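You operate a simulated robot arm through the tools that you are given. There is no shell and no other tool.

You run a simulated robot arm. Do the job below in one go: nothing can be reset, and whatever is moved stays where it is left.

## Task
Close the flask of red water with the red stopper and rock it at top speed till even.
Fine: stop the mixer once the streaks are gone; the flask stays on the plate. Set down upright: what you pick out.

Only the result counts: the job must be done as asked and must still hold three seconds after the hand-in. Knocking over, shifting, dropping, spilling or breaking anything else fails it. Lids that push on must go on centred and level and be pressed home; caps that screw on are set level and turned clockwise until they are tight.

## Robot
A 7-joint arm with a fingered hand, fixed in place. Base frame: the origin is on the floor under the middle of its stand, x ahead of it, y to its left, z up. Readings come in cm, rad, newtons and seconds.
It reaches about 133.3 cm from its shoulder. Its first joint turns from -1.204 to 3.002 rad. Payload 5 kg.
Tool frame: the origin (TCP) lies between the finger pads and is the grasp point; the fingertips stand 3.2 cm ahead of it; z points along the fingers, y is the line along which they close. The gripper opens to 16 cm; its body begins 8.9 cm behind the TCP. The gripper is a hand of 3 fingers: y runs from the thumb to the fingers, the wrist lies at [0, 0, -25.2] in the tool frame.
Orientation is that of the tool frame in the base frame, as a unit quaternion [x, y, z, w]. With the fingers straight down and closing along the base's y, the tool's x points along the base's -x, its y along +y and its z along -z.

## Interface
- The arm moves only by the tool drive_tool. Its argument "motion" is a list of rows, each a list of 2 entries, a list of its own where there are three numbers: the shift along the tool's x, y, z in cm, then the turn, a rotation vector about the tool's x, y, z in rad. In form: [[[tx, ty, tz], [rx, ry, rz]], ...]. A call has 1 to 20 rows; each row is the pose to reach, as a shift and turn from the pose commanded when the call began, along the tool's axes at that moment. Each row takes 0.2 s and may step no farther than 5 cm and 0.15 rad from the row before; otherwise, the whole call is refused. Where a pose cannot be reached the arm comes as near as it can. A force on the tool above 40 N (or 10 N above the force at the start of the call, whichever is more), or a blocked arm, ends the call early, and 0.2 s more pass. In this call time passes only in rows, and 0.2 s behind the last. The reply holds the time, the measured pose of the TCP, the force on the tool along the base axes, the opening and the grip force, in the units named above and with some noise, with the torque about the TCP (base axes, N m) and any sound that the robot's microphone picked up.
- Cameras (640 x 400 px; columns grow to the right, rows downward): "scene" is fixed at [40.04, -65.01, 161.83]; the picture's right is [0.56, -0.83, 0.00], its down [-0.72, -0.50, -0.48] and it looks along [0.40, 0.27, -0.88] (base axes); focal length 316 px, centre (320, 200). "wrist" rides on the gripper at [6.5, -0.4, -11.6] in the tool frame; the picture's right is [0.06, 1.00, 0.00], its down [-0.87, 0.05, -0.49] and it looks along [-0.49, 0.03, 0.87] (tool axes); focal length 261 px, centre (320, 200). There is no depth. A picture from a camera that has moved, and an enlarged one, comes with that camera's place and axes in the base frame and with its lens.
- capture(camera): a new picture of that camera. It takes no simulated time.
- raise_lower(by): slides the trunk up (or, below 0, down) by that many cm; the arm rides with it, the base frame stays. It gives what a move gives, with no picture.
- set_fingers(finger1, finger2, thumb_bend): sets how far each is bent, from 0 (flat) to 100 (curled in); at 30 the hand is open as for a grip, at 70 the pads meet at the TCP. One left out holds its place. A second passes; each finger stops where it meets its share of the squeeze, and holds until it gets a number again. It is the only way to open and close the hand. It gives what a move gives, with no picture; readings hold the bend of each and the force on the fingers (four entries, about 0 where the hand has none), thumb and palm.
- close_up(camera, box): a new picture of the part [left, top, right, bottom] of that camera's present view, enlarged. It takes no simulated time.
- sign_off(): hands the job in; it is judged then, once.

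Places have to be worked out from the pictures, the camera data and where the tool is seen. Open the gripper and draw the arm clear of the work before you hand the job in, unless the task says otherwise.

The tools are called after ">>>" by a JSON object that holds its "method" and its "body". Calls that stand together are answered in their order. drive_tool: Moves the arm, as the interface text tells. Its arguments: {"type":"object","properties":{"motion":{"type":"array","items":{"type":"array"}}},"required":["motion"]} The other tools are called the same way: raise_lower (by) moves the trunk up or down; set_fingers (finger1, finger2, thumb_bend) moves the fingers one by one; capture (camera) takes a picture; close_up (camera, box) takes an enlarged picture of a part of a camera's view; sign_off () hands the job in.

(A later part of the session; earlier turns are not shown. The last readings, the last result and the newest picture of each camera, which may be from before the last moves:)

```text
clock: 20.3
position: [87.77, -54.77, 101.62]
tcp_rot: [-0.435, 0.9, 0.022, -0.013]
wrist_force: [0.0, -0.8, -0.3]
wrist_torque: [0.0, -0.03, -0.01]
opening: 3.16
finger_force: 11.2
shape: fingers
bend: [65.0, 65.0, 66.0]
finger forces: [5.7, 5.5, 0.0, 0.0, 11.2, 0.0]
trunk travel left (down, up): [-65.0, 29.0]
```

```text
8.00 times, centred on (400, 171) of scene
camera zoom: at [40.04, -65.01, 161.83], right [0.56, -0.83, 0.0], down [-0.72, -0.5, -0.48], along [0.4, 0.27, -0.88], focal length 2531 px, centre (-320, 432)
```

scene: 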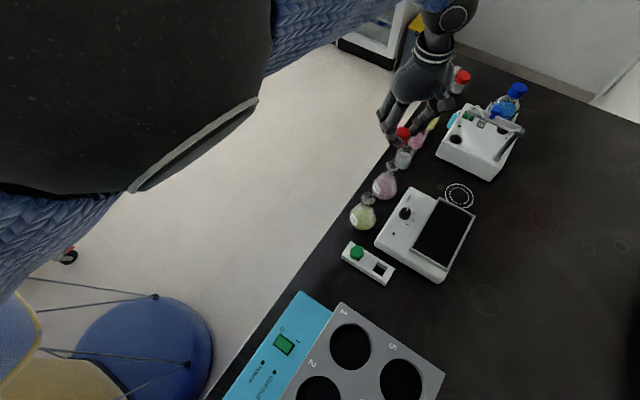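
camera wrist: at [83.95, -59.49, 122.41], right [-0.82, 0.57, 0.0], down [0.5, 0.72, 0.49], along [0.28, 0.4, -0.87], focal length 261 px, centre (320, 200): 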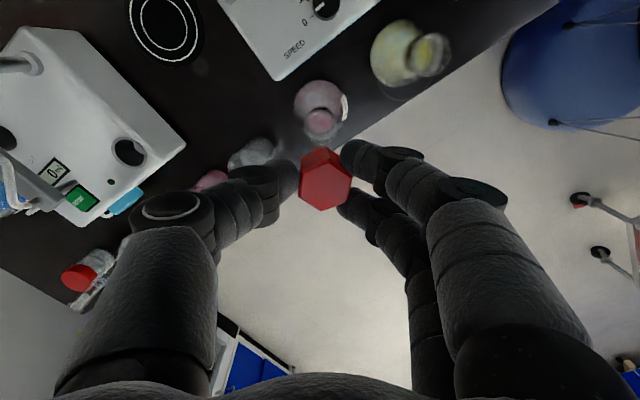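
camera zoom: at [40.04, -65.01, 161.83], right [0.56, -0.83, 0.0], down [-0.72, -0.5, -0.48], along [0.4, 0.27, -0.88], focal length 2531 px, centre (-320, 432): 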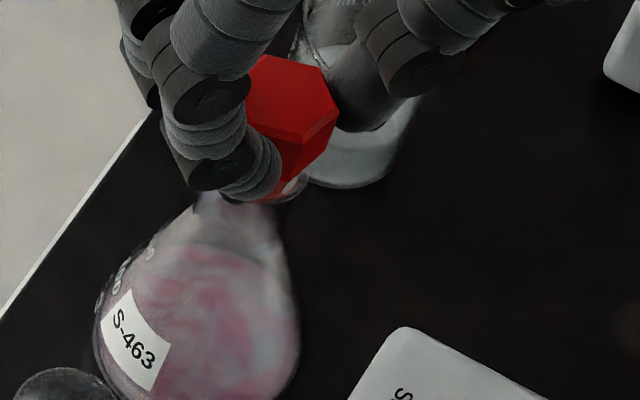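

There is no force and the plug's lower end is about 0.7 cm inside the mouth. I nudge +0.1 in x and keep lowering in small steps, letting the taper centre it.

>>> {"method": "drive_tool", "body": {"motion": [[[0.1, 0, 0.1], [0, 0, 0]], [[0.1, -0.02, 0.3], [0, 0, 0]], [[0.1, -0.03, 0.5], [0, 0, 0]], [[0.1, -0.035, 0.7], [0, 0, 0]]]}}

>>> {"method": "close_up", "body": {"camera": "wrist", "box": [290, 120, 360, 190]}}

>>> {"method": "close_up", "body": {"camera": "scene", "box": [384, 150, 414, 180]}}

```text
clock: 21.3
position: [87.84, -54.82, 100.93]
tcp_rot: [-0.436, 0.9, 0.023, -0.013]
wrist_force: [-0.1, 0.5, 0.2]
wrist_torque: [0.02, 0.01, 0.02]
opening: 3.15
finger_force: 11.2
shape: fingers
bend: [65.0, 65.0, 66.0]
finger forces: [5.6, 5.6, 0.0, 0.0, 11.1, 0.0]
trunk travel left (down, up): [-65.0, 29.0]
```

```text
5.71 times, centred on (325, 155) of wrist
camera zoom: at [84.4, -60.38, 112.59], right [-0.82, 0.57, 0.05], down [0.52, 0.7, 0.49], along [0.24, 0.43, -0.87], focal length 1489 px, centre (291, 457)
```

zoom: 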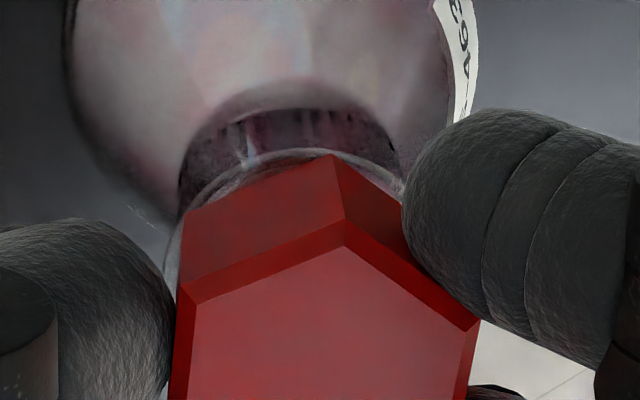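

```text
13.33 times, centred on (399, 165) of scene
camera zoom: at [40.04, -65.01, 161.83], right [0.56, -0.83, 0.0], down [-0.72, -0.5, -0.48], along [0.4, 0.27, -0.88], focal length 4219 px, centre (-733, 667)
```

zoom: 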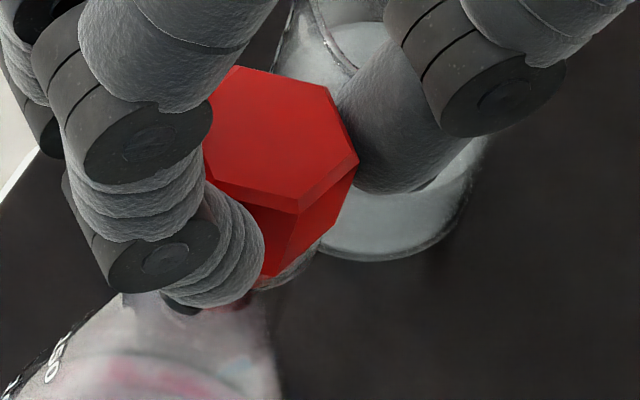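

Still no contact force. I continue down in 0.2 cm steps until the stopper seats and the push-back builds.

>>> {"method": "drive_tool", "body": {"motion": [[[0, -0.01, 0.2], [0, 0, 0]], [[0, -0.02, 0.4], [0, 0, 0]], [[0, -0.03, 0.6], [0, 0, 0]], [[0, -0.04, 0.8], [0, 0, 0]]]}}

>>> {"method": "close_up", "body": {"camera": "wrist", "box": [290, 120, 360, 190]}}

>>> {"method": "close_up", "body": {"camera": "scene", "box": [384, 150, 414, 180]}}

```text
clock: 22.3
position: [87.75, -54.76, 100.46]
tcp_rot: [-0.436, 0.9, 0.021, -0.011]
wrist_force: [-0.7, -2.4, 13.8]
wrist_torque: [-0.07, 0.07, 0.04]
opening: 3.1
finger_force: 14.2
shape: fingers
bend: [66.0, 66.0, 67.0]
finger forces: [7.5, 6.2, 0.0, 0.1, 14.3, 0.0]
trunk travel left (down, up): [-65.0, 29.0]
```

```text
5.71 times, centred on (325, 155) of wrist
camera zoom: at [84.41, -60.31, 112.04], right [-0.82, 0.57, 0.05], down [0.52, 0.7, 0.49], along [0.25, 0.43, -0.87], focal length 1489 px, centre (291, 457)
```

zoom: 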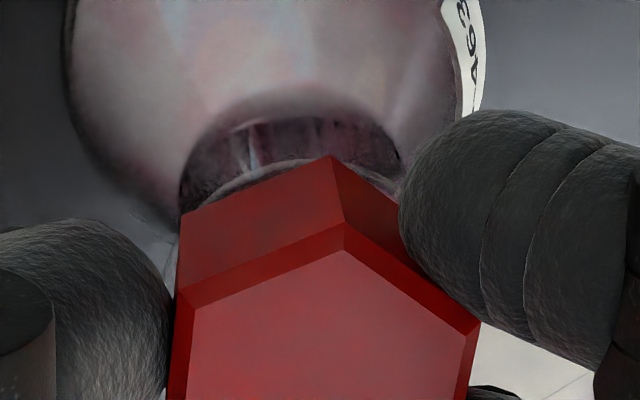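

```text
13.33 times, centred on (399, 165) of scene
camera zoom: at [40.04, -65.01, 161.83], right [0.56, -0.83, 0.0], down [-0.72, -0.5, -0.48], along [0.4, 0.27, -0.88], focal length 4219 px, centre (-733, 667)
```

zoom: 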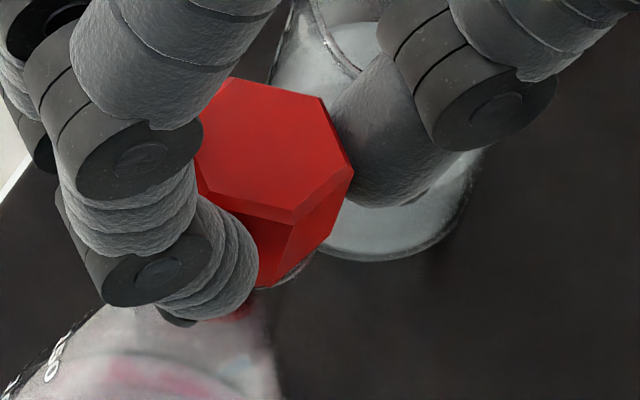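

It's seating: 13.8 N push-back at TCP z≈100.46. I press a little further with the grip still on.

>>> {"method": "drive_tool", "body": {"motion": [[[0, -0.01, 0.15], [0, 0, 0]], [[0, -0.015, 0.3], [0, 0, 0]], [[0, -0.02, 0.45], [0, 0, 0]], [[0, -0.03, 0.6], [0, 0, 0]]]}}

>>> {"method": "close_up", "body": {"camera": "wrist", "box": [290, 120, 360, 190]}}

>>> {"method": "close_up", "body": {"camera": "scene", "box": [384, 150, 414, 180]}}

```text
clock: 23.3
position: [87.72, -54.77, 99.74]
tcp_rot: [-0.436, 0.9, 0.022, -0.012]
wrist_force: [2.3, 1.5, 18.6]
wrist_torque: [0.15, -0.22, -0.04]
opening: 3.09
finger_force: 13.5
shape: fingers
bend: [67.0, 68.0, 68.0]
finger forces: [7.4, 6.7, 0.1, 0.0, 14.2, 0.0]
trunk travel left (down, up): [-65.0, 29.0]
```

```text
5.71 times, centred on (325, 155) of wrist
camera zoom: at [84.4, -60.24, 111.33], right [-0.82, 0.57, 0.05], down [0.52, 0.7, 0.49], along [0.24, 0.43, -0.87], focal length 1489 px, centre (291, 457)
```

zoom: 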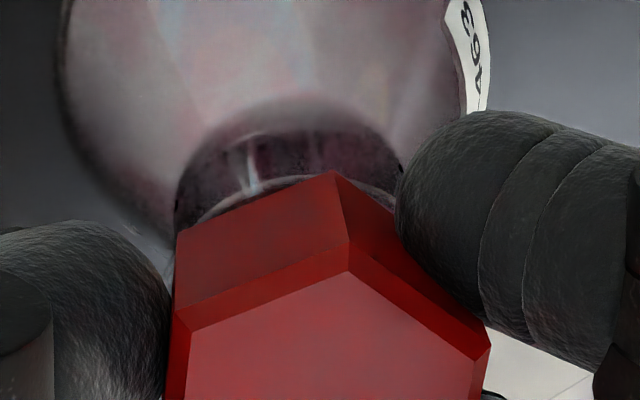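

```text
13.33 times, centred on (399, 165) of scene
camera zoom: at [40.04, -65.01, 161.83], right [0.56, -0.83, 0.0], down [-0.72, -0.5, -0.48], along [0.4, 0.27, -0.88], focal length 4219 px, centre (-733, 667)
```

zoom: 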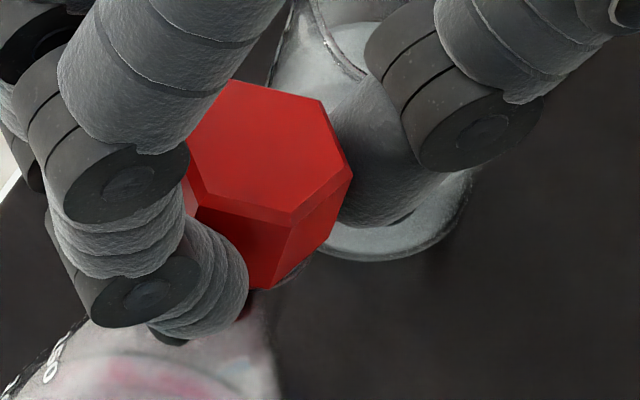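

The hand slipped slightly down the head: the stopper stopped while the TCP kept going, so the grip friction is used up. I open the fingers, lift clear, and check the seating before pressing from the top with closed fingers.

>>> {"method": "set_fingers", "body": {"finger1": 57, "finger2": 57, "thumb_bend": 57}}

>>> {"method": "drive_tool", "body": {"motion": [[[0, 0.02, -0.5], [0, 0, 0]], [[0, 0.08, -1.5], [0, 0, 0]], [[0, 0.15, -3], [0, 0, 0]], [[0, 0.25, -5], [0, 0, 0]], [[0, 0.4, -8], [0.025, 0, 0]], [[0, 0.5, -10], [0.05, 0, 0]]]}}

>>> {"method": "capture", "body": {"camera": "wrist"}}

>>> {"method": "close_up", "body": {"camera": "scene", "box": [360, 140, 420, 210]}}

```text
clock: 24.3
position: [87.76, -54.75, 99.58]
tcp_rot: [-0.436, 0.9, 0.023, -0.013]
wrist_force: [0.4, 0.4, 0.6]
wrist_torque: [0.0, 0.0, 0.05]
opening: 6.22
finger_force: 0.1
shape: fingers
bend: [56.0, 56.0, 56.0]
finger forces: [0.0, 0.0, 0.0, 0.0, 0.0, 0.0]
trunk travel left (down, up): [-65.0, 29.0]
```

```text
clock: 25.7
position: [87.72, -54.92, 109.52]
tcp_rot: [-0.436, 0.9, 0.001, -0.001]
wrist_force: [0.2, -0.5, -0.7]
wrist_torque: [0.0, 0.02, -0.01]
opening: 6.24
finger_force: 0.1
shape: fingers
bend: [56.0, 56.0, 56.0]
finger forces: [0.0, 0.1, 0.1, 0.1, 0.1, 0.1]
trunk travel left (down, up): [-65.0, 29.0]
```

```text
taken
camera wrist: at [83.91, -60.04, 121.25], right [-0.82, 0.57, 0.0], down [0.5, 0.72, 0.49], along [0.28, 0.4, -0.87], focal length 261 px, centre (320, 200)
```

wrist: 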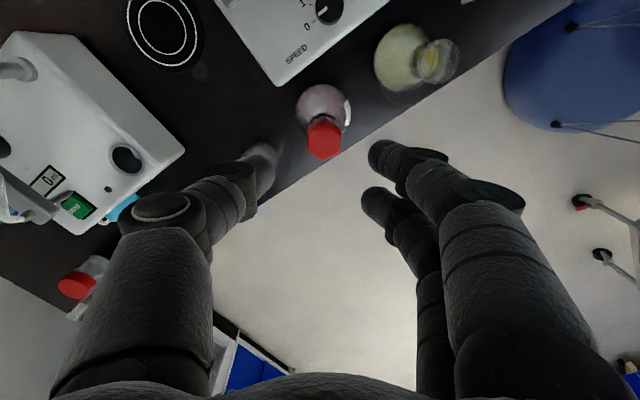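

```text
5.71 times, centred on (390, 175) of scene
camera zoom: at [40.04, -65.01, 161.83], right [0.56, -0.83, 0.0], down [-0.72, -0.5, -0.48], along [0.4, 0.27, -0.88], focal length 1808 px, centre (-80, 343)
```

zoom: 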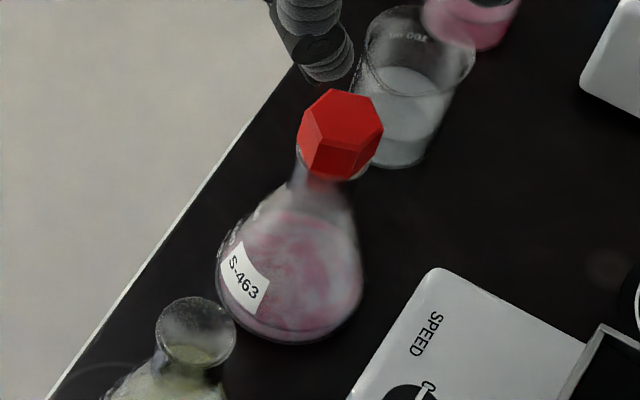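

The stopper stands in the neck. I zoom in to judge its level and the remaining gap.

>>> {"method": "close_up", "body": {"camera": "scene", "box": [380, 148, 412, 178]}}

>>> {"method": "close_up", "body": {"camera": "wrist", "box": [285, 75, 365, 170]}}

```text
13.33 times, centred on (396, 163) of scene
camera zoom: at [40.04, -65.01, 161.83], right [0.56, -0.83, 0.0], down [-0.72, -0.5, -0.48], along [0.4, 0.27, -0.88], focal length 4219 px, centre (-693, 693)
```

zoom: 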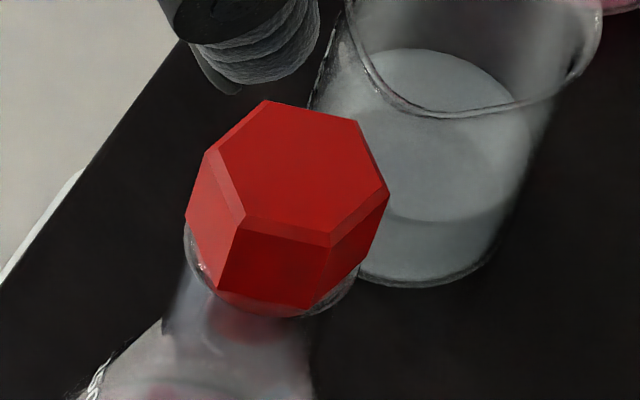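

```text
4.21 times, centred on (325, 122) of wrist
camera zoom: at [83.91, -60.04, 121.25], right [-0.82, 0.57, 0.0], down [0.5, 0.72, 0.49], along [0.28, 0.4, -0.87], focal length 1098 px, centre (299, 526)
```

zoom: 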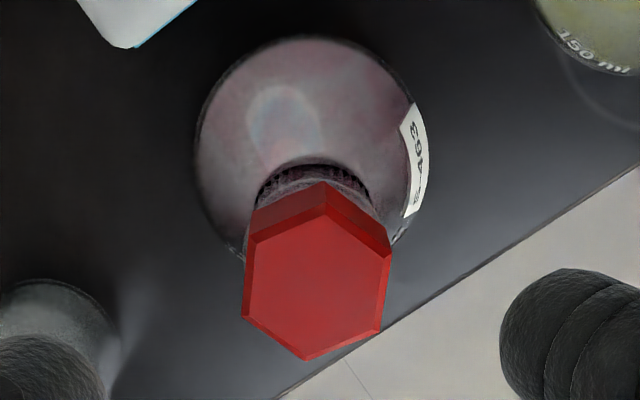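

The stopper is about level, with its head bottom within a few mm of the rim. I close the fist above it to press it home from the top, centring over the head (tool shift about (-0.14, +0.35)).

>>> {"method": "set_fingers", "body": {"finger1": 72, "finger2": 72, "thumb_bend": 72}}

>>> {"method": "drive_tool", "body": {"motion": [[[-0.07, 0.18, 1], [0, 0, 0]], [[-0.14, 0.35, 2.5], [0, 0, 0]], [[-0.14, 0.35, 4], [0, 0, 0]], [[-0.14, 0.35, 5], [0, 0, 0]]]}}

>>> {"method": "capture", "body": {"camera": "wrist"}}

>>> {"method": "close_up", "body": {"camera": "scene", "box": [370, 130, 420, 180]}}

```text
clock: 26.7
position: [87.81, -54.83, 109.56]
tcp_rot: [-0.435, 0.9, 0.0, -0.002]
wrist_force: [0.2, -0.3, -0.1]
wrist_torque: [-0.03, -0.01, 0.02]
opening: 0.68
finger_force: 0.0
shape: fingers
bend: [72.0, 72.0, 72.0]
finger forces: [0.0, 0.0, 0.0, 0.0, 0.1, 0.0]
trunk travel left (down, up): [-65.0, 29.0]
```

```text
clock: 27.7
position: [87.38, -54.62, 104.61]
tcp_rot: [-0.436, 0.9, 0.0, -0.002]
wrist_force: [0.2, 0.4, 0.5]
wrist_torque: [0.0, 0.01, 0.01]
opening: 0.67
finger_force: 0.1
shape: fingers
bend: [72.0, 72.0, 72.0]
finger forces: [0.0, 0.0, 0.1, 0.0, 0.1, 0.1]
trunk travel left (down, up): [-65.0, 29.0]
```

```text
taken
camera wrist: at [83.59, -59.78, 116.3], right [-0.82, 0.57, 0.0], down [0.5, 0.72, 0.49], along [0.28, 0.4, -0.87], focal length 261 px, centre (320, 200)
```

wrist: 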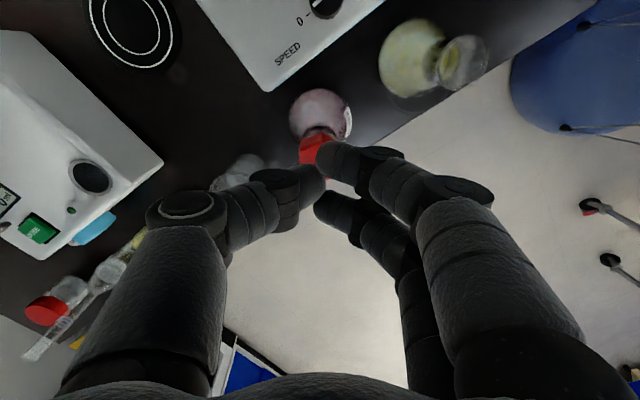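

```text
8.00 times, centred on (395, 155) of scene
camera zoom: at [40.04, -65.01, 161.83], right [0.56, -0.83, 0.0], down [-0.72, -0.5, -0.48], along [0.4, 0.27, -0.88], focal length 2531 px, centre (-280, 560)
```

zoom: 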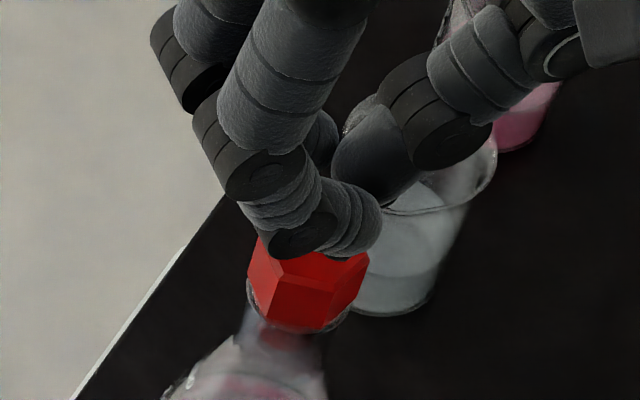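

The fist is right above the head. I lower slowly and press until the force builds toward about 35 N.

>>> {"method": "drive_tool", "body": {"motion": [[[-0.1, 0.1, 0.6], [0, 0, 0]], [[-0.1, 0.1, 1.2], [0, 0, 0]], [[-0.1, 0.1, 1.6], [0, 0, 0]], [[-0.1, 0.1, 2.0], [0, 0, 0]], [[-0.1, 0.1, 2.3], [0, 0, 0]], [[-0.1, 0.1, 2.6], [0, 0, 0]]]}}

>>> {"method": "close_up", "body": {"camera": "scene", "box": [370, 130, 420, 180]}}

>>> {"method": "close_up", "body": {"camera": "wrist", "box": [270, 80, 390, 230]}}

```text
clock: 29.1
position: [87.66, -54.19, 102.03]
tcp_rot: [-0.435, 0.9, -0.001, -0.001]
wrist_force: [2.0, -0.9, 11.0]
wrist_torque: [-0.11, -0.14, -0.01]
opening: 0.61
finger_force: 7.1
shape: fingers
bend: [72.0, 72.0, 72.0]
finger forces: [0.0, 0.1, 0.0, 0.1, 13.0, 0.0]
trunk travel left (down, up): [-65.0, 29.0]
```

```text
8.00 times, centred on (395, 155) of scene
camera zoom: at [40.04, -65.01, 161.83], right [0.56, -0.83, 0.0], down [-0.72, -0.5, -0.48], along [0.4, 0.27, -0.88], focal length 2531 px, centre (-280, 560)
```

zoom: 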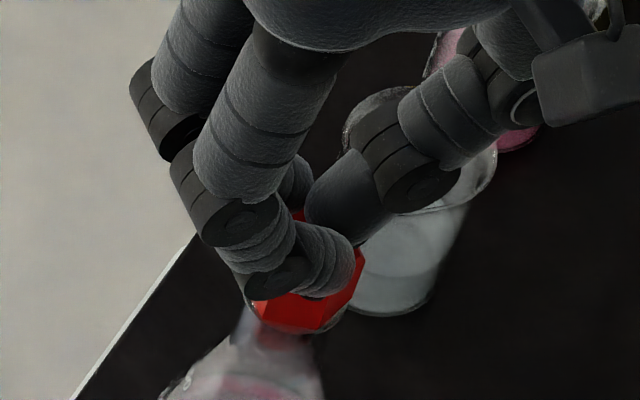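

```text
2.67 times, centred on (330, 155) of wrist
camera zoom: at [83.73, -59.44, 113.77], right [-0.82, 0.57, 0.0], down [0.5, 0.72, 0.49], along [0.28, 0.4, -0.87], focal length 695 px, centre (293, 320)
```

zoom: 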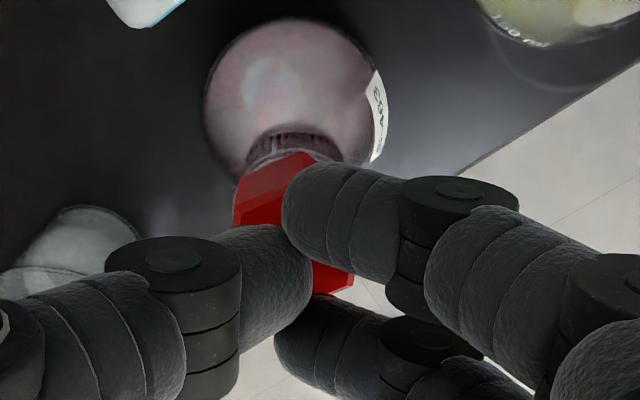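

Only the thumb bears (13 N, about 1.6 cm off-centre) because the two fingertips sit slightly higher. I lift, spread the two fingers a little, and shift so the thumb tip presses on the centre of the head.

>>> {"method": "drive_tool", "body": {"motion": [[[0, 0, -0.5], [0, 0, 0]], [[0, 0, -1.5], [0, 0, 0]], [[0.15, 0.9, -2], [0, 0, 0]], [[0.3, 1.7, -2], [0, 0, 0]], [[0.3, 1.7, -2], [0, 0, 0]]]}}

>>> {"method": "set_fingers", "body": {"finger1": 60, "finger2": 60, "thumb_bend": 72}}

>>> {"method": "close_up", "body": {"camera": "wrist", "box": [240, 80, 400, 240]}}

>>> {"method": "close_up", "body": {"camera": "scene", "box": [370, 130, 420, 180]}}

```text
clock: 30.3
position: [86.08, -53.3, 103.84]
tcp_rot: [-0.436, 0.9, 0.0, -0.002]
wrist_force: [0.4, -0.3, -0.5]
wrist_torque: [-0.02, -0.02, 0.02]
opening: 0.66
finger_force: 0.1
shape: fingers
bend: [72.0, 72.0, 72.0]
finger forces: [0.0, 0.0, 0.0, 0.0, 0.0, 0.0]
trunk travel left (down, up): [-65.0, 29.0]
```

```text
clock: 31.3
position: [86.11, -53.47, 104.0]
tcp_rot: [-0.436, 0.9, 0.0, -0.003]
wrist_force: [0.2, -0.4, -0.4]
wrist_torque: [-0.02, 0.02, 0.0]
opening: 2.61
finger_force: 0.0
shape: fingers
bend: [60.0, 60.0, 72.0]
finger forces: [0.0, 0.0, 0.0, 0.1, 0.1, 0.0]
trunk travel left (down, up): [-65.0, 29.0]
```

```text
2.50 times, centred on (320, 160) of wrist
camera zoom: at [82.29, -58.71, 115.64], right [-0.82, 0.57, 0.0], down [0.5, 0.72, 0.49], along [0.28, 0.4, -0.87], focal length 652 px, centre (320, 300)
```

zoom: 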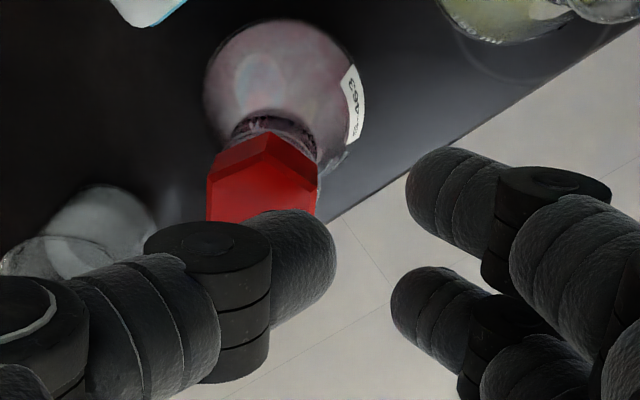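

```text
8.00 times, centred on (395, 155) of scene
camera zoom: at [40.04, -65.01, 161.83], right [0.56, -0.83, 0.0], down [-0.72, -0.5, -0.48], along [0.4, 0.27, -0.88], focal length 2531 px, centre (-280, 560)
```

zoom: 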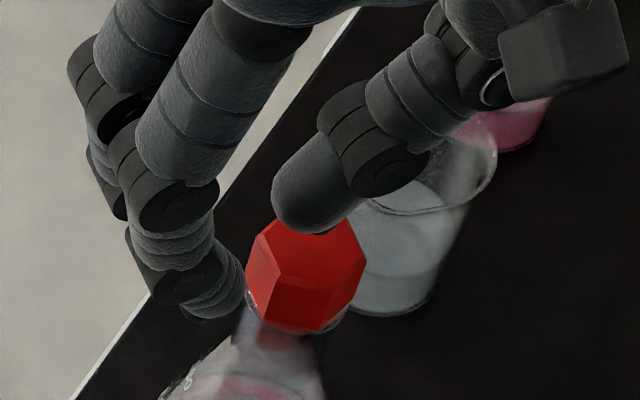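

The thumb tip now sits over the middle of the red head, and the other fingers are clear of the neck. I press down in small steps and watch the force and height.

>>> {"method": "drive_tool", "body": {"motion": [[[0, 0, 0.6], [0, 0, 0]], [[0, 0, 1.2], [0, 0, 0]], [[0, 0, 1.6], [0, 0, 0]], [[0, 0, 1.8], [0, 0, 0]], [[0, 0, 2.0], [0, 0, 0]], [[0, 0, 2.15], [0, 0, 0]], [[0, 0, 2.3], [0, 0, 0]]]}}

>>> {"method": "close_up", "body": {"camera": "scene", "box": [370, 130, 420, 180]}}

```text
clock: 32.9
position: [85.94, -53.53, 102.0]
tcp_rot: [-0.436, 0.9, 0.0, -0.001]
wrist_force: [1.6, -1.1, 16.0]
wrist_torque: [-0.08, -0.08, 0.01]
opening: 2.29
finger_force: 7.6
shape: fingers
bend: [60.0, 60.0, 74.0]
finger forces: [0.0, 0.1, 0.0, 0.0, 15.2, 0.1]
trunk travel left (down, up): [-65.0, 29.0]
```

```text
8.00 times, centred on (395, 155) of scene
camera zoom: at [40.04, -65.01, 161.83], right [0.56, -0.83, 0.0], down [-0.72, -0.5, -0.48], along [0.4, 0.27, -0.88], focal length 2531 px, centre (-280, 560)
```

zoom: 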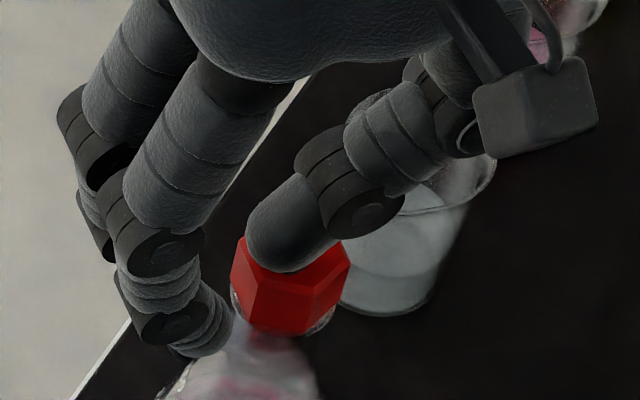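

The head appears to have moved slightly sideways as the thumb slid. I check the whole flask before pressing further.

>>> {"method": "close_up", "body": {"camera": "scene", "box": [360, 140, 420, 210]}}

>>> {"method": "close_up", "body": {"camera": "wrist", "box": [220, 60, 400, 240]}}

```text
5.71 times, centred on (390, 175) of scene
camera zoom: at [40.04, -65.01, 161.83], right [0.56, -0.83, 0.0], down [-0.72, -0.5, -0.48], along [0.4, 0.27, -0.88], focal length 1808 px, centre (-80, 343)
```

zoom: 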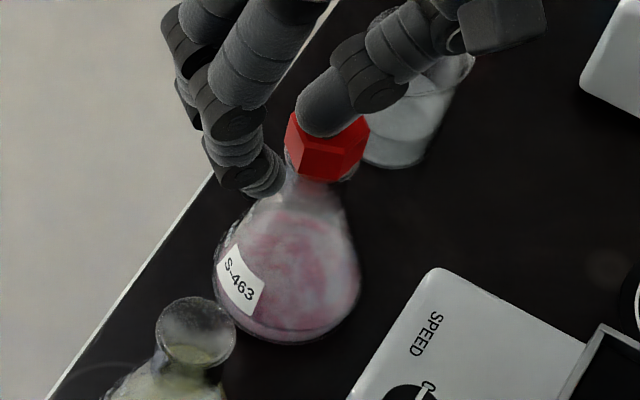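

```text
2.22 times, centred on (310, 150) of wrist
camera zoom: at [82.21, -58.69, 113.61], right [-0.82, 0.57, 0.0], down [0.5, 0.72, 0.49], along [0.28, 0.4, -0.87], focal length 579 px, centre (342, 311)
```

zoom: 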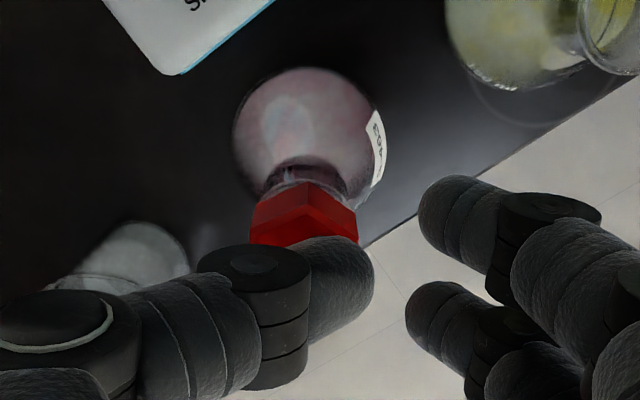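

The flask base has hardly moved, but the top leaned a few mm under the thumb's side drag. I lift off and see how the flask and stopper settle.

>>> {"method": "drive_tool", "body": {"motion": [[[0, 0, -0.3], [0, 0, 0]], [[0, 0, -0.8], [0, 0, 0]], [[0, 0, -1.5], [0, 0, 0]], [[0, 0, -3], [0, 0, 0]], [[0, 0, -5], [0, 0, 0]]]}}

>>> {"method": "close_up", "body": {"camera": "scene", "box": [360, 140, 420, 210]}}

>>> {"method": "close_up", "body": {"camera": "scene", "box": [380, 148, 412, 178]}}

>>> {"method": "close_up", "body": {"camera": "wrist", "box": [240, 60, 360, 180]}}

```text
clock: 34.1
position: [86.06, -53.59, 106.76]
tcp_rot: [-0.436, 0.9, 0.0, -0.001]
wrist_force: [-0.4, -0.4, -0.3]
wrist_torque: [-0.02, -0.03, 0.01]
opening: 2.54
finger_force: 0.0
shape: fingers
bend: [60.0, 60.0, 72.0]
finger forces: [0.0, 0.1, 0.0, 0.0, 0.1, 0.0]
trunk travel left (down, up): [-65.0, 29.0]
```

```text
5.71 times, centred on (390, 175) of scene
camera zoom: at [40.04, -65.01, 161.83], right [0.56, -0.83, 0.0], down [-0.72, -0.5, -0.48], along [0.4, 0.27, -0.88], focal length 1808 px, centre (-80, 343)
```

zoom: 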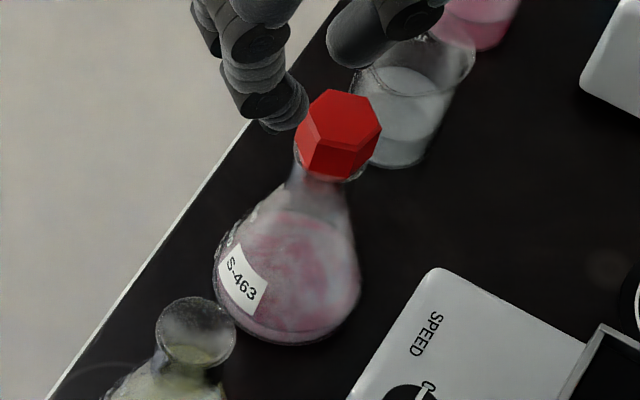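

```text
13.33 times, centred on (396, 163) of scene
camera zoom: at [40.04, -65.01, 161.83], right [0.56, -0.83, 0.0], down [-0.72, -0.5, -0.48], along [0.4, 0.27, -0.88], focal length 4219 px, centre (-693, 693)
```

zoom: 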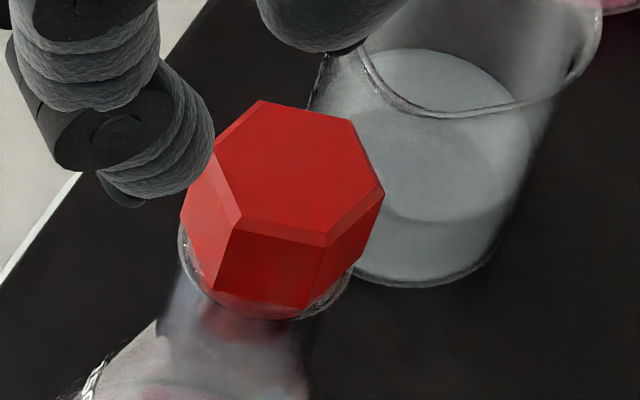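

```text
3.33 times, centred on (300, 120) of wrist
camera zoom: at [82.27, -58.72, 118.44], right [-0.82, 0.57, 0.0], down [0.5, 0.72, 0.49], along [0.28, 0.4, -0.87], focal length 869 px, centre (387, 467)
```

zoom: 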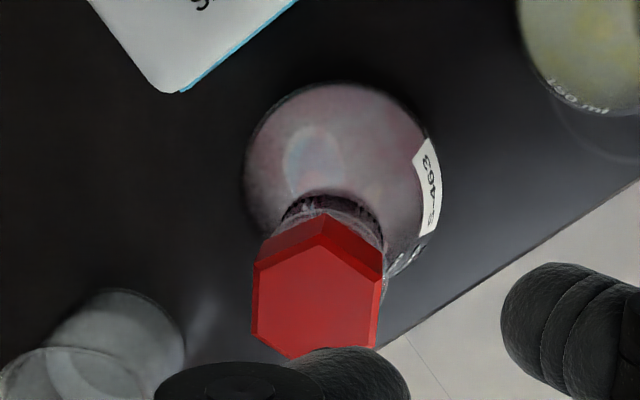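

The flask stands upright again and the stopper is centred and level, but its head is still about 4–5 mm above the rim, and the thumb isn't a good pusher. I'll press it home with the flat palm instead: lift, centre over the head, open the fingers wide so they straddle the flask diagonally, and check the clearances.

>>> {"method": "drive_tool", "body": {"motion": [[[0, 0, -2], [0, 0, 0]], [[-0.05, -0.5, -4], [0, 0, 0]], [[-0.1, -1.1, -6], [0, 0, 0]], [[-0.15, -1.65, -8], [0, 0, 0]], [[-0.15, -1.65, -8], [0, 0, 0]]]}}

>>> {"method": "set_fingers", "body": {"finger1": 30, "finger2": 30, "thumb_bend": 30}}

>>> {"method": "capture", "body": {"camera": "wrist"}}

>>> {"method": "capture", "body": {"camera": "scene"}}

```text
clock: 35.3
position: [87.35, -54.57, 114.59]
tcp_rot: [-0.436, 0.9, 0.0, -0.001]
wrist_force: [0.1, 0.4, 0.5]
wrist_torque: [-0.02, 0.01, -0.02]
opening: 2.59
finger_force: 0.1
shape: fingers
bend: [60.0, 60.0, 72.0]
finger forces: [0.0, 0.0, 0.0, 0.1, 0.1, 0.1]
trunk travel left (down, up): [-65.0, 29.0]
```

```text
clock: 36.3
position: [87.26, -54.5, 114.47]
tcp_rot: [-0.437, 0.9, -0.001, -0.002]
wrist_force: [0.0, 0.4, 0.7]
wrist_torque: [-0.01, -0.03, -0.01]
opening: 16.74
finger_force: 0.1
shape: fingers
bend: [30.0, 30.0, 30.0]
finger forces: [0.1, 0.1, 0.1, 0.0, 0.0, 0.0]
trunk travel left (down, up): [-65.0, 29.0]
```

```text
taken
camera wrist: at [83.56, -59.8, 126.25], right [-0.82, 0.57, 0.0], down [0.5, 0.72, 0.49], along [0.28, 0.4, -0.87], focal length 261 px, centre (320, 200)
```

wrist: 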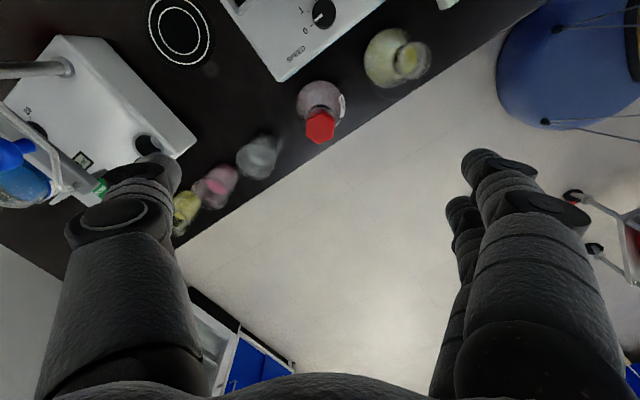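

```text
taken
```

scene: 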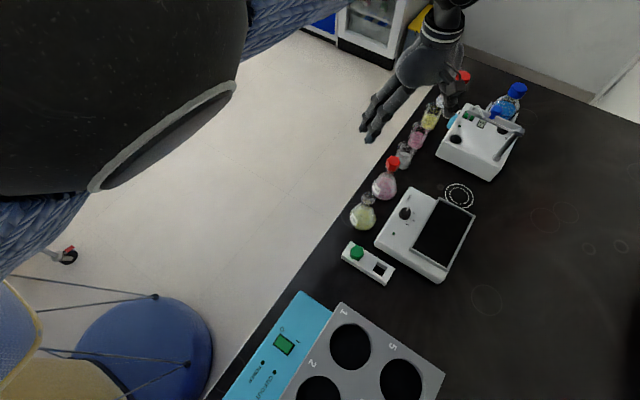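

Rotating the hand another +0.2 rad gives more room from the yellow flask and the beaker while still clearing the rocker corner. I turn it and come down to z≈101, then look again before passing between the neighbours.

>>> {"method": "drive_tool", "body": {"motion": [[[0, 0, 1.5], [0, 0, 0.1]], [[0, 0, 3.5], [0, 0, 0.2]], [[0, 0, 6], [0, 0, 0.2]], [[0, 0, 9], [0, 0, 0.2]], [[0, 0, 11.5], [0, 0, 0.2]], [[0, 0, 13], [0, 0, 0.2]], [[0, 0, 13.5], [0, 0, 0.2]], [[0, 0, 13.5], [0, 0, 0.2]]]}}

>>> {"method": "capture", "body": {"camera": "wrist"}}

>>> {"method": "close_up", "body": {"camera": "scene", "box": [330, 90, 460, 220]}}

```text
clock: 38.1
position: [87.37, -54.47, 101.2]
tcp_rot: [-0.343, 0.939, 0.0, -0.002]
wrist_force: [1.1, 0.1, 0.2]
wrist_torque: [0.0, 0.02, -0.02]
opening: 16.75
finger_force: 0.1
shape: fingers
bend: [30.0, 30.0, 30.0]
finger forces: [0.0, 0.0, 0.1, 0.0, 0.1, 0.1]
trunk travel left (down, up): [-65.0, 29.0]
```

```text
taken
camera wrist: at [82.6, -58.82, 112.85], right [-0.69, 0.72, 0.0], down [0.63, 0.6, 0.49], along [0.35, 0.34, -0.87], focal length 261 px, centre (320, 200)
```

wrist: 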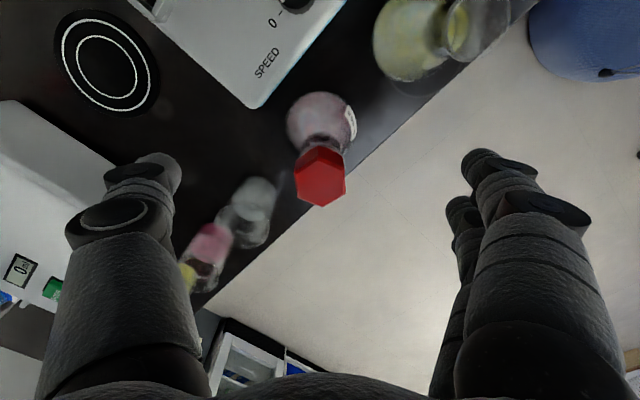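

```text
3.08 times, centred on (395, 155) of scene
camera zoom: at [40.04, -65.01, 161.83], right [0.56, -0.83, 0.0], down [-0.72, -0.5, -0.48], along [0.4, 0.27, -0.88], focal length 974 px, centre (89, 338)
```

zoom: 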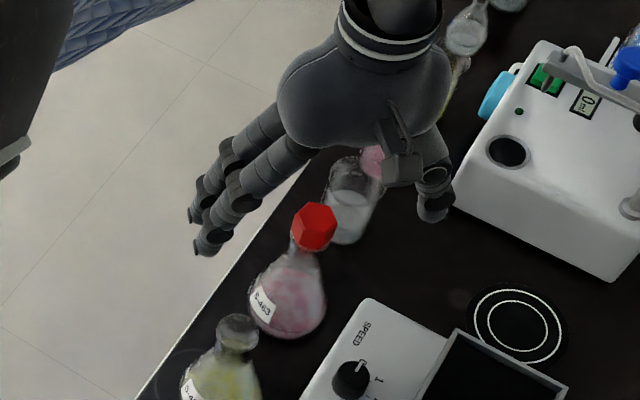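

The hand straddles the flask with room on all sides, and the head is at tool (0.25, 0.05). I descend further to about 92, watching the force.

>>> {"method": "drive_tool", "body": {"motion": [[[0.1, 0.03, 1.2], [0, 0, 0]], [[0.2, 0.05, 2.6], [0, 0, 0]], [[0.2, 0.05, 4.0], [0, 0, 0]], [[0.2, 0.05, 5.4], [0, 0, 0]], [[0.2, 0.05, 6.8], [0, 0, 0]], [[0.2, 0.05, 7.8], [0, 0, 0]], [[0.2, 0.05, 8.6], [0, 0, 0]]]}}

>>> {"method": "capture", "body": {"camera": "wrist"}}

>>> {"method": "close_up", "body": {"camera": "scene", "box": [330, 90, 460, 220]}}

```text
clock: 39.7
position: [87.08, -54.33, 92.29]
tcp_rot: [-0.344, 0.939, 0.0, -0.001]
wrist_force: [-0.1, -0.5, -0.3]
wrist_torque: [0.0, -0.01, -0.03]
opening: 16.73
finger_force: 0.1
shape: fingers
bend: [30.0, 30.0, 30.0]
finger forces: [0.0, 0.0, 0.0, 0.0, 0.0, 0.0]
trunk travel left (down, up): [-65.0, 29.0]
```

```text
taken
camera wrist: at [82.44, -58.75, 104.03], right [-0.69, 0.72, 0.0], down [0.63, 0.6, 0.49], along [0.35, 0.34, -0.87], focal length 261 px, centre (320, 200)
```

wrist: 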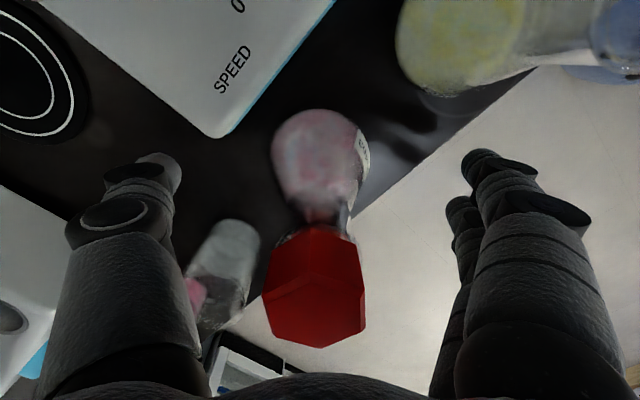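

```text
3.08 times, centred on (395, 155) of scene
camera zoom: at [40.04, -65.01, 161.83], right [0.56, -0.83, 0.0], down [-0.72, -0.5, -0.48], along [0.4, 0.27, -0.88], focal length 974 px, centre (89, 338)
```

zoom: 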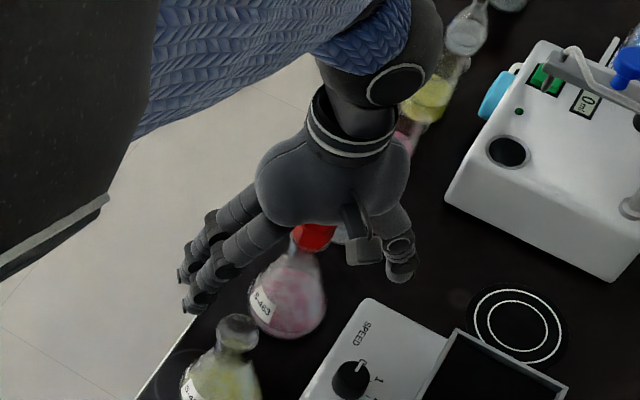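

The head is centred under the palm within 0.3 cm, with about 2 cm to go. I descend gently and press with the palm in small steps.

>>> {"method": "drive_tool", "body": {"motion": [[[0.1, -0.05, 0.6], [0, 0, 0]], [[0.2, -0.1, 1.2], [0, 0, 0]], [[0.2, -0.1, 1.6], [0, 0, 0]], [[0.2, -0.1, 1.9], [0, 0, 0]], [[0.2, -0.1, 2.1], [0, 0, 0]], [[0.2, -0.1, 2.3], [0, 0, 0]]]}}

>>> {"method": "close_up", "body": {"camera": "scene", "box": [360, 140, 430, 210]}}

```text
clock: 41.1
position: [87.07, -54.7, 90.19]
tcp_rot: [-0.343, 0.939, 0.001, -0.002]
wrist_force: [-0.2, 0.3, -0.1]
wrist_torque: [0.0, -0.02, -0.04]
opening: 16.75
finger_force: 0.3
shape: fingers
bend: [30.0, 30.0, 30.0]
finger forces: [0.0, 0.0, 0.0, 0.0, 0.0, 0.1]
trunk travel left (down, up): [-65.0, 29.0]
```

```text
5.71 times, centred on (395, 175) of scene
camera zoom: at [40.04, -65.01, 161.83], right [0.56, -0.83, 0.0], down [-0.72, -0.5, -0.48], along [0.4, 0.27, -0.88], focal length 1808 px, centre (-109, 343)
```

zoom: 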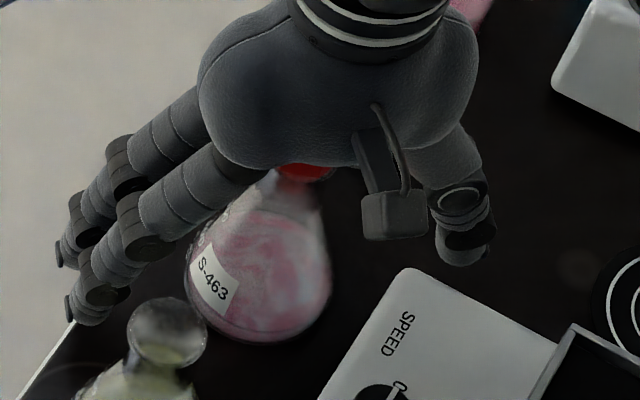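

No contact yet at 90.2, so the palm is just reaching the head. I continue in 0.15 cm steps.

>>> {"method": "drive_tool", "body": {"motion": [[[0, 0, 0.15], [0, 0, 0]], [[0, 0, 0.3], [0, 0, 0]], [[0, 0, 0.45], [0, 0, 0]], [[0, 0, 0.6], [0, 0, 0]]]}}

>>> {"method": "close_up", "body": {"camera": "scene", "box": [360, 140, 430, 210]}}

```text
clock: 42.1
position: [87.02, -54.63, 89.63]
tcp_rot: [-0.343, 0.939, 0.0, -0.002]
wrist_force: [0.5, -0.7, -0.2]
wrist_torque: [0.0, -0.01, 0.0]
opening: 16.75
finger_force: 0.2
shape: fingers
bend: [30.0, 30.0, 30.0]
finger forces: [0.0, 0.1, 0.0, 0.0, 0.0, 0.0]
trunk travel left (down, up): [-65.0, 29.0]
```

```text
5.71 times, centred on (395, 175) of scene
camera zoom: at [40.04, -65.01, 161.83], right [0.56, -0.83, 0.0], down [-0.72, -0.5, -0.48], along [0.4, 0.27, -0.88], focal length 1808 px, centre (-109, 343)
```

zoom: 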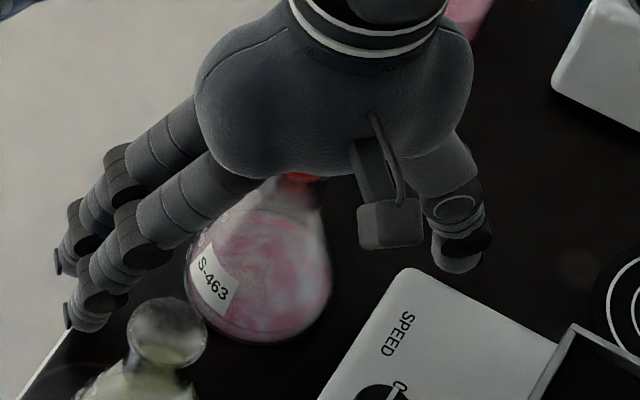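

Still no contact. The thumb tip is about 1.5 cm above the bench, so I continue a little further in small steps.

>>> {"method": "drive_tool", "body": {"motion": [[[0, 0, 0.15], [0, 0, 0]], [[0, 0, 0.3], [0, 0, 0]], [[0, 0, 0.45], [0, 0, 0]], [[0, 0, 0.6], [0, 0, 0]]]}}

>>> {"method": "close_up", "body": {"camera": "scene", "box": [360, 140, 430, 210]}}

>>> {"method": "capture", "body": {"camera": "wrist"}}

```text
clock: 43.1
position: [87.02, -54.48, 89.43]
tcp_rot: [-0.344, 0.939, -0.002, -0.001]
wrist_force: [2.6, 0.7, 19.6]
wrist_torque: [0.05, 0.24, -0.01]
opening: 16.75
finger_force: 9.8
shape: fingers
bend: [30.0, 30.0, 30.0]
finger forces: [0.1, 0.0, 0.1, 0.0, 0.0, 19.6]
trunk travel left (down, up): [-65.0, 29.0]
```

```text
5.71 times, centred on (395, 175) of scene
camera zoom: at [40.04, -65.01, 161.83], right [0.56, -0.83, 0.0], down [-0.72, -0.5, -0.48], along [0.4, 0.27, -0.88], focal length 1808 px, centre (-109, 343)
```

zoom: 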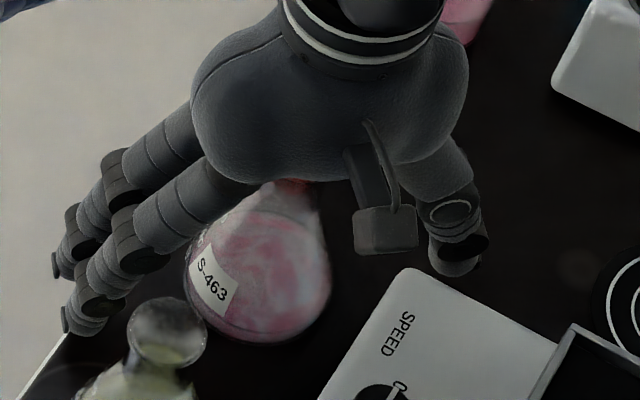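

```text
taken
camera wrist: at [82.23, -58.97, 101.03], right [-0.69, 0.72, 0.0], down [0.63, 0.6, 0.49], along [0.35, 0.34, -0.87], focal length 261 px, centre (320, 200)
```

wrist: 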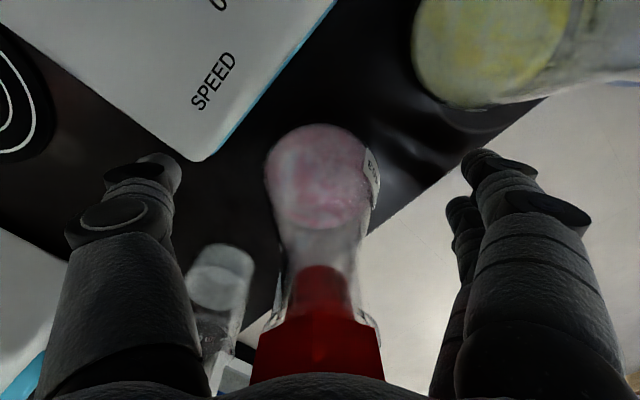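

The palm is bearing on the head with 19.6 N, centred. I increase the press in small steps toward about 35 N and zoom in on the joint.

>>> {"method": "drive_tool", "body": {"motion": [[[0, 0, 0.1], [0, 0, 0]], [[0, 0, 0.2], [0, 0, 0]], [[0, 0, 0.3], [0, 0, 0]]]}}

>>> {"method": "close_up", "body": {"camera": "wrist", "box": [220, 230, 420, 400]}}

```text
clock: 43.9
position: [86.97, -54.59, 89.27]
tcp_rot: [-0.343, 0.939, -0.002, 0.0]
wrist_force: [4.4, -2.6, 39.4]
wrist_torque: [0.37, 0.29, 0.01]
opening: 16.76
finger_force: 19.8
shape: fingers
bend: [30.0, 30.0, 30.0]
finger forces: [0.0, 0.0, 0.0, 0.0, 0.0, 39.2]
trunk travel left (down, up): [-65.0, 29.0]
```

```text
2.35 times, centred on (320, 315) of wrist
camera zoom: at [82.2, -58.94, 100.97], right [-0.69, 0.72, 0.0], down [0.63, 0.6, 0.49], along [0.36, 0.34, -0.87], focal length 613 px, centre (320, -71)
```

zoom: 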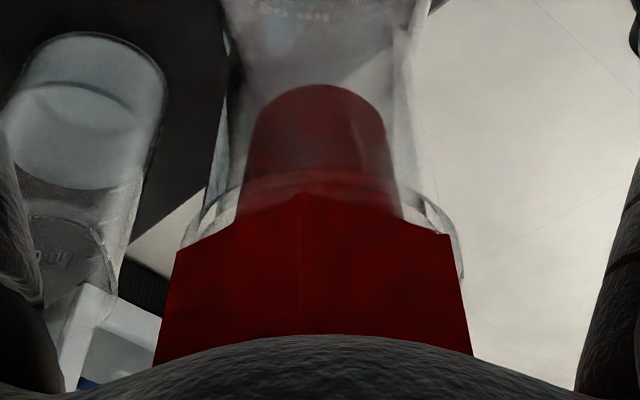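

I reached 39 N of straight palm pressure and the plug fills the neck. I retreat straight up and inspect the result.

>>> {"method": "drive_tool", "body": {"motion": [[[0, 0, -0.3], [0, 0, 0]], [[0, 0, -1.0], [0, 0, 0]], [[0, 0, -2.5], [0, 0, 0]], [[0, 0, -4.5], [0, 0, 0]], [[0, 0, -7], [0, 0, 0]], [[0, 0, -10], [0, 0, 0]], [[0, 0, -13], [0, 0, 0]], [[0, 0, -16], [0, 0, 0]], [[0, 0, -19], [0, 0, 0]]]}}

>>> {"method": "close_up", "body": {"camera": "scene", "box": [380, 148, 412, 178]}}

>>> {"method": "close_up", "body": {"camera": "wrist", "box": [270, 60, 390, 180]}}

>>> {"method": "capture", "body": {"camera": "scene"}}

```text
clock: 45.9
position: [87.11, -54.62, 107.58]
tcp_rot: [-0.344, 0.939, 0.0, -0.003]
wrist_force: [-0.9, -0.8, 0.3]
wrist_torque: [-0.02, -0.02, 0.05]
opening: 16.74
finger_force: 0.0
shape: fingers
bend: [30.0, 30.0, 30.0]
finger forces: [0.0, 0.0, 0.0, 0.1, 0.0, 0.1]
trunk travel left (down, up): [-65.0, 29.0]
```

```text
13.33 times, centred on (396, 163) of scene
camera zoom: at [40.04, -65.01, 161.83], right [0.56, -0.83, 0.0], down [-0.72, -0.5, -0.48], along [0.4, 0.27, -0.88], focal length 4219 px, centre (-693, 693)
```

zoom: 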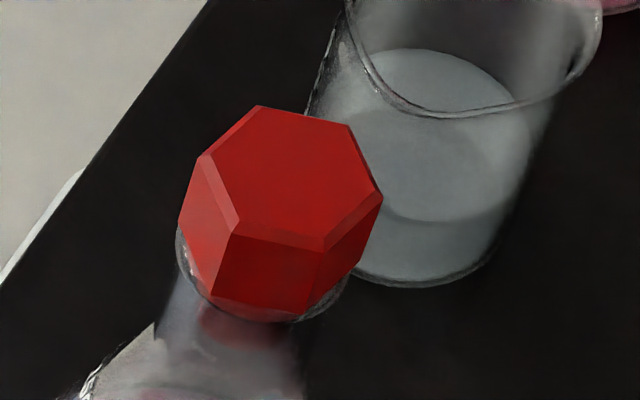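

```text
3.33 times, centred on (330, 120) of wrist
camera zoom: at [82.31, -58.97, 119.35], right [-0.69, 0.72, 0.0], down [0.63, 0.6, 0.49], along [0.35, 0.34, -0.87], focal length 869 px, centre (287, 467)
```

zoom: 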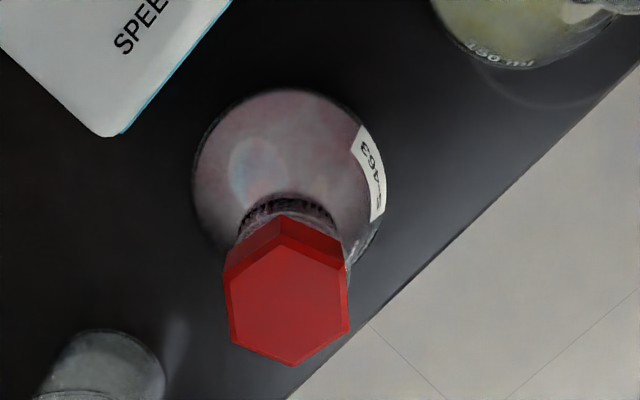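

```text
taken
```

scene: 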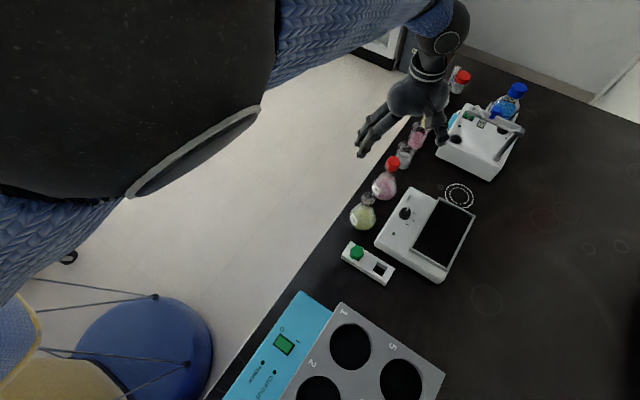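

I zoom in further on the stopper/rim joint to measure the remaining gap.

>>> {"method": "close_up", "body": {"camera": "scene", "box": [392, 162, 408, 174]}}

>>> {"method": "close_up", "body": {"camera": "wrist", "box": [300, 110, 345, 165]}}

```text
16.00 times, centred on (400, 168) of scene
camera zoom: at [40.04, -65.01, 161.83], right [0.56, -0.83, 0.0], down [-0.72, -0.5, -0.48], along [0.4, 0.27, -0.88], focal length 5063 px, centre (-960, 712)
```

zoom: 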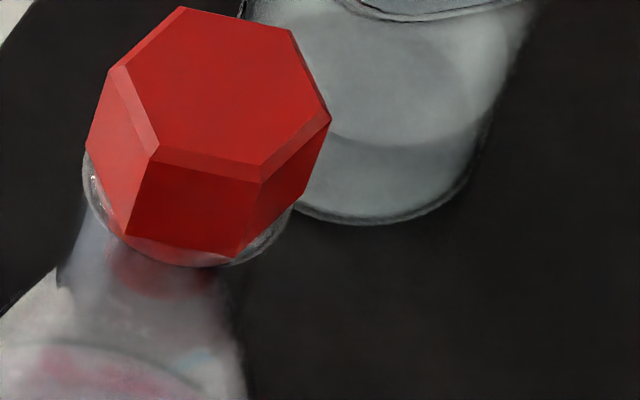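

```text
7.27 times, centred on (322, 138) of wrist
camera zoom: at [82.31, -58.97, 119.35], right [-0.69, 0.72, 0.0], down [0.63, 0.6, 0.49], along [0.35, 0.34, -0.87], focal length 1896 px, centre (302, 654)
```

zoom: 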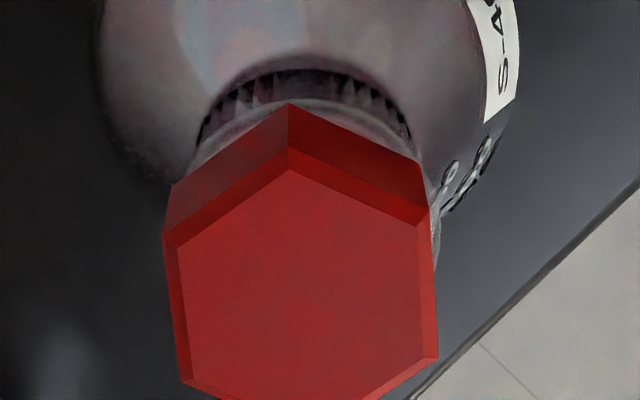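

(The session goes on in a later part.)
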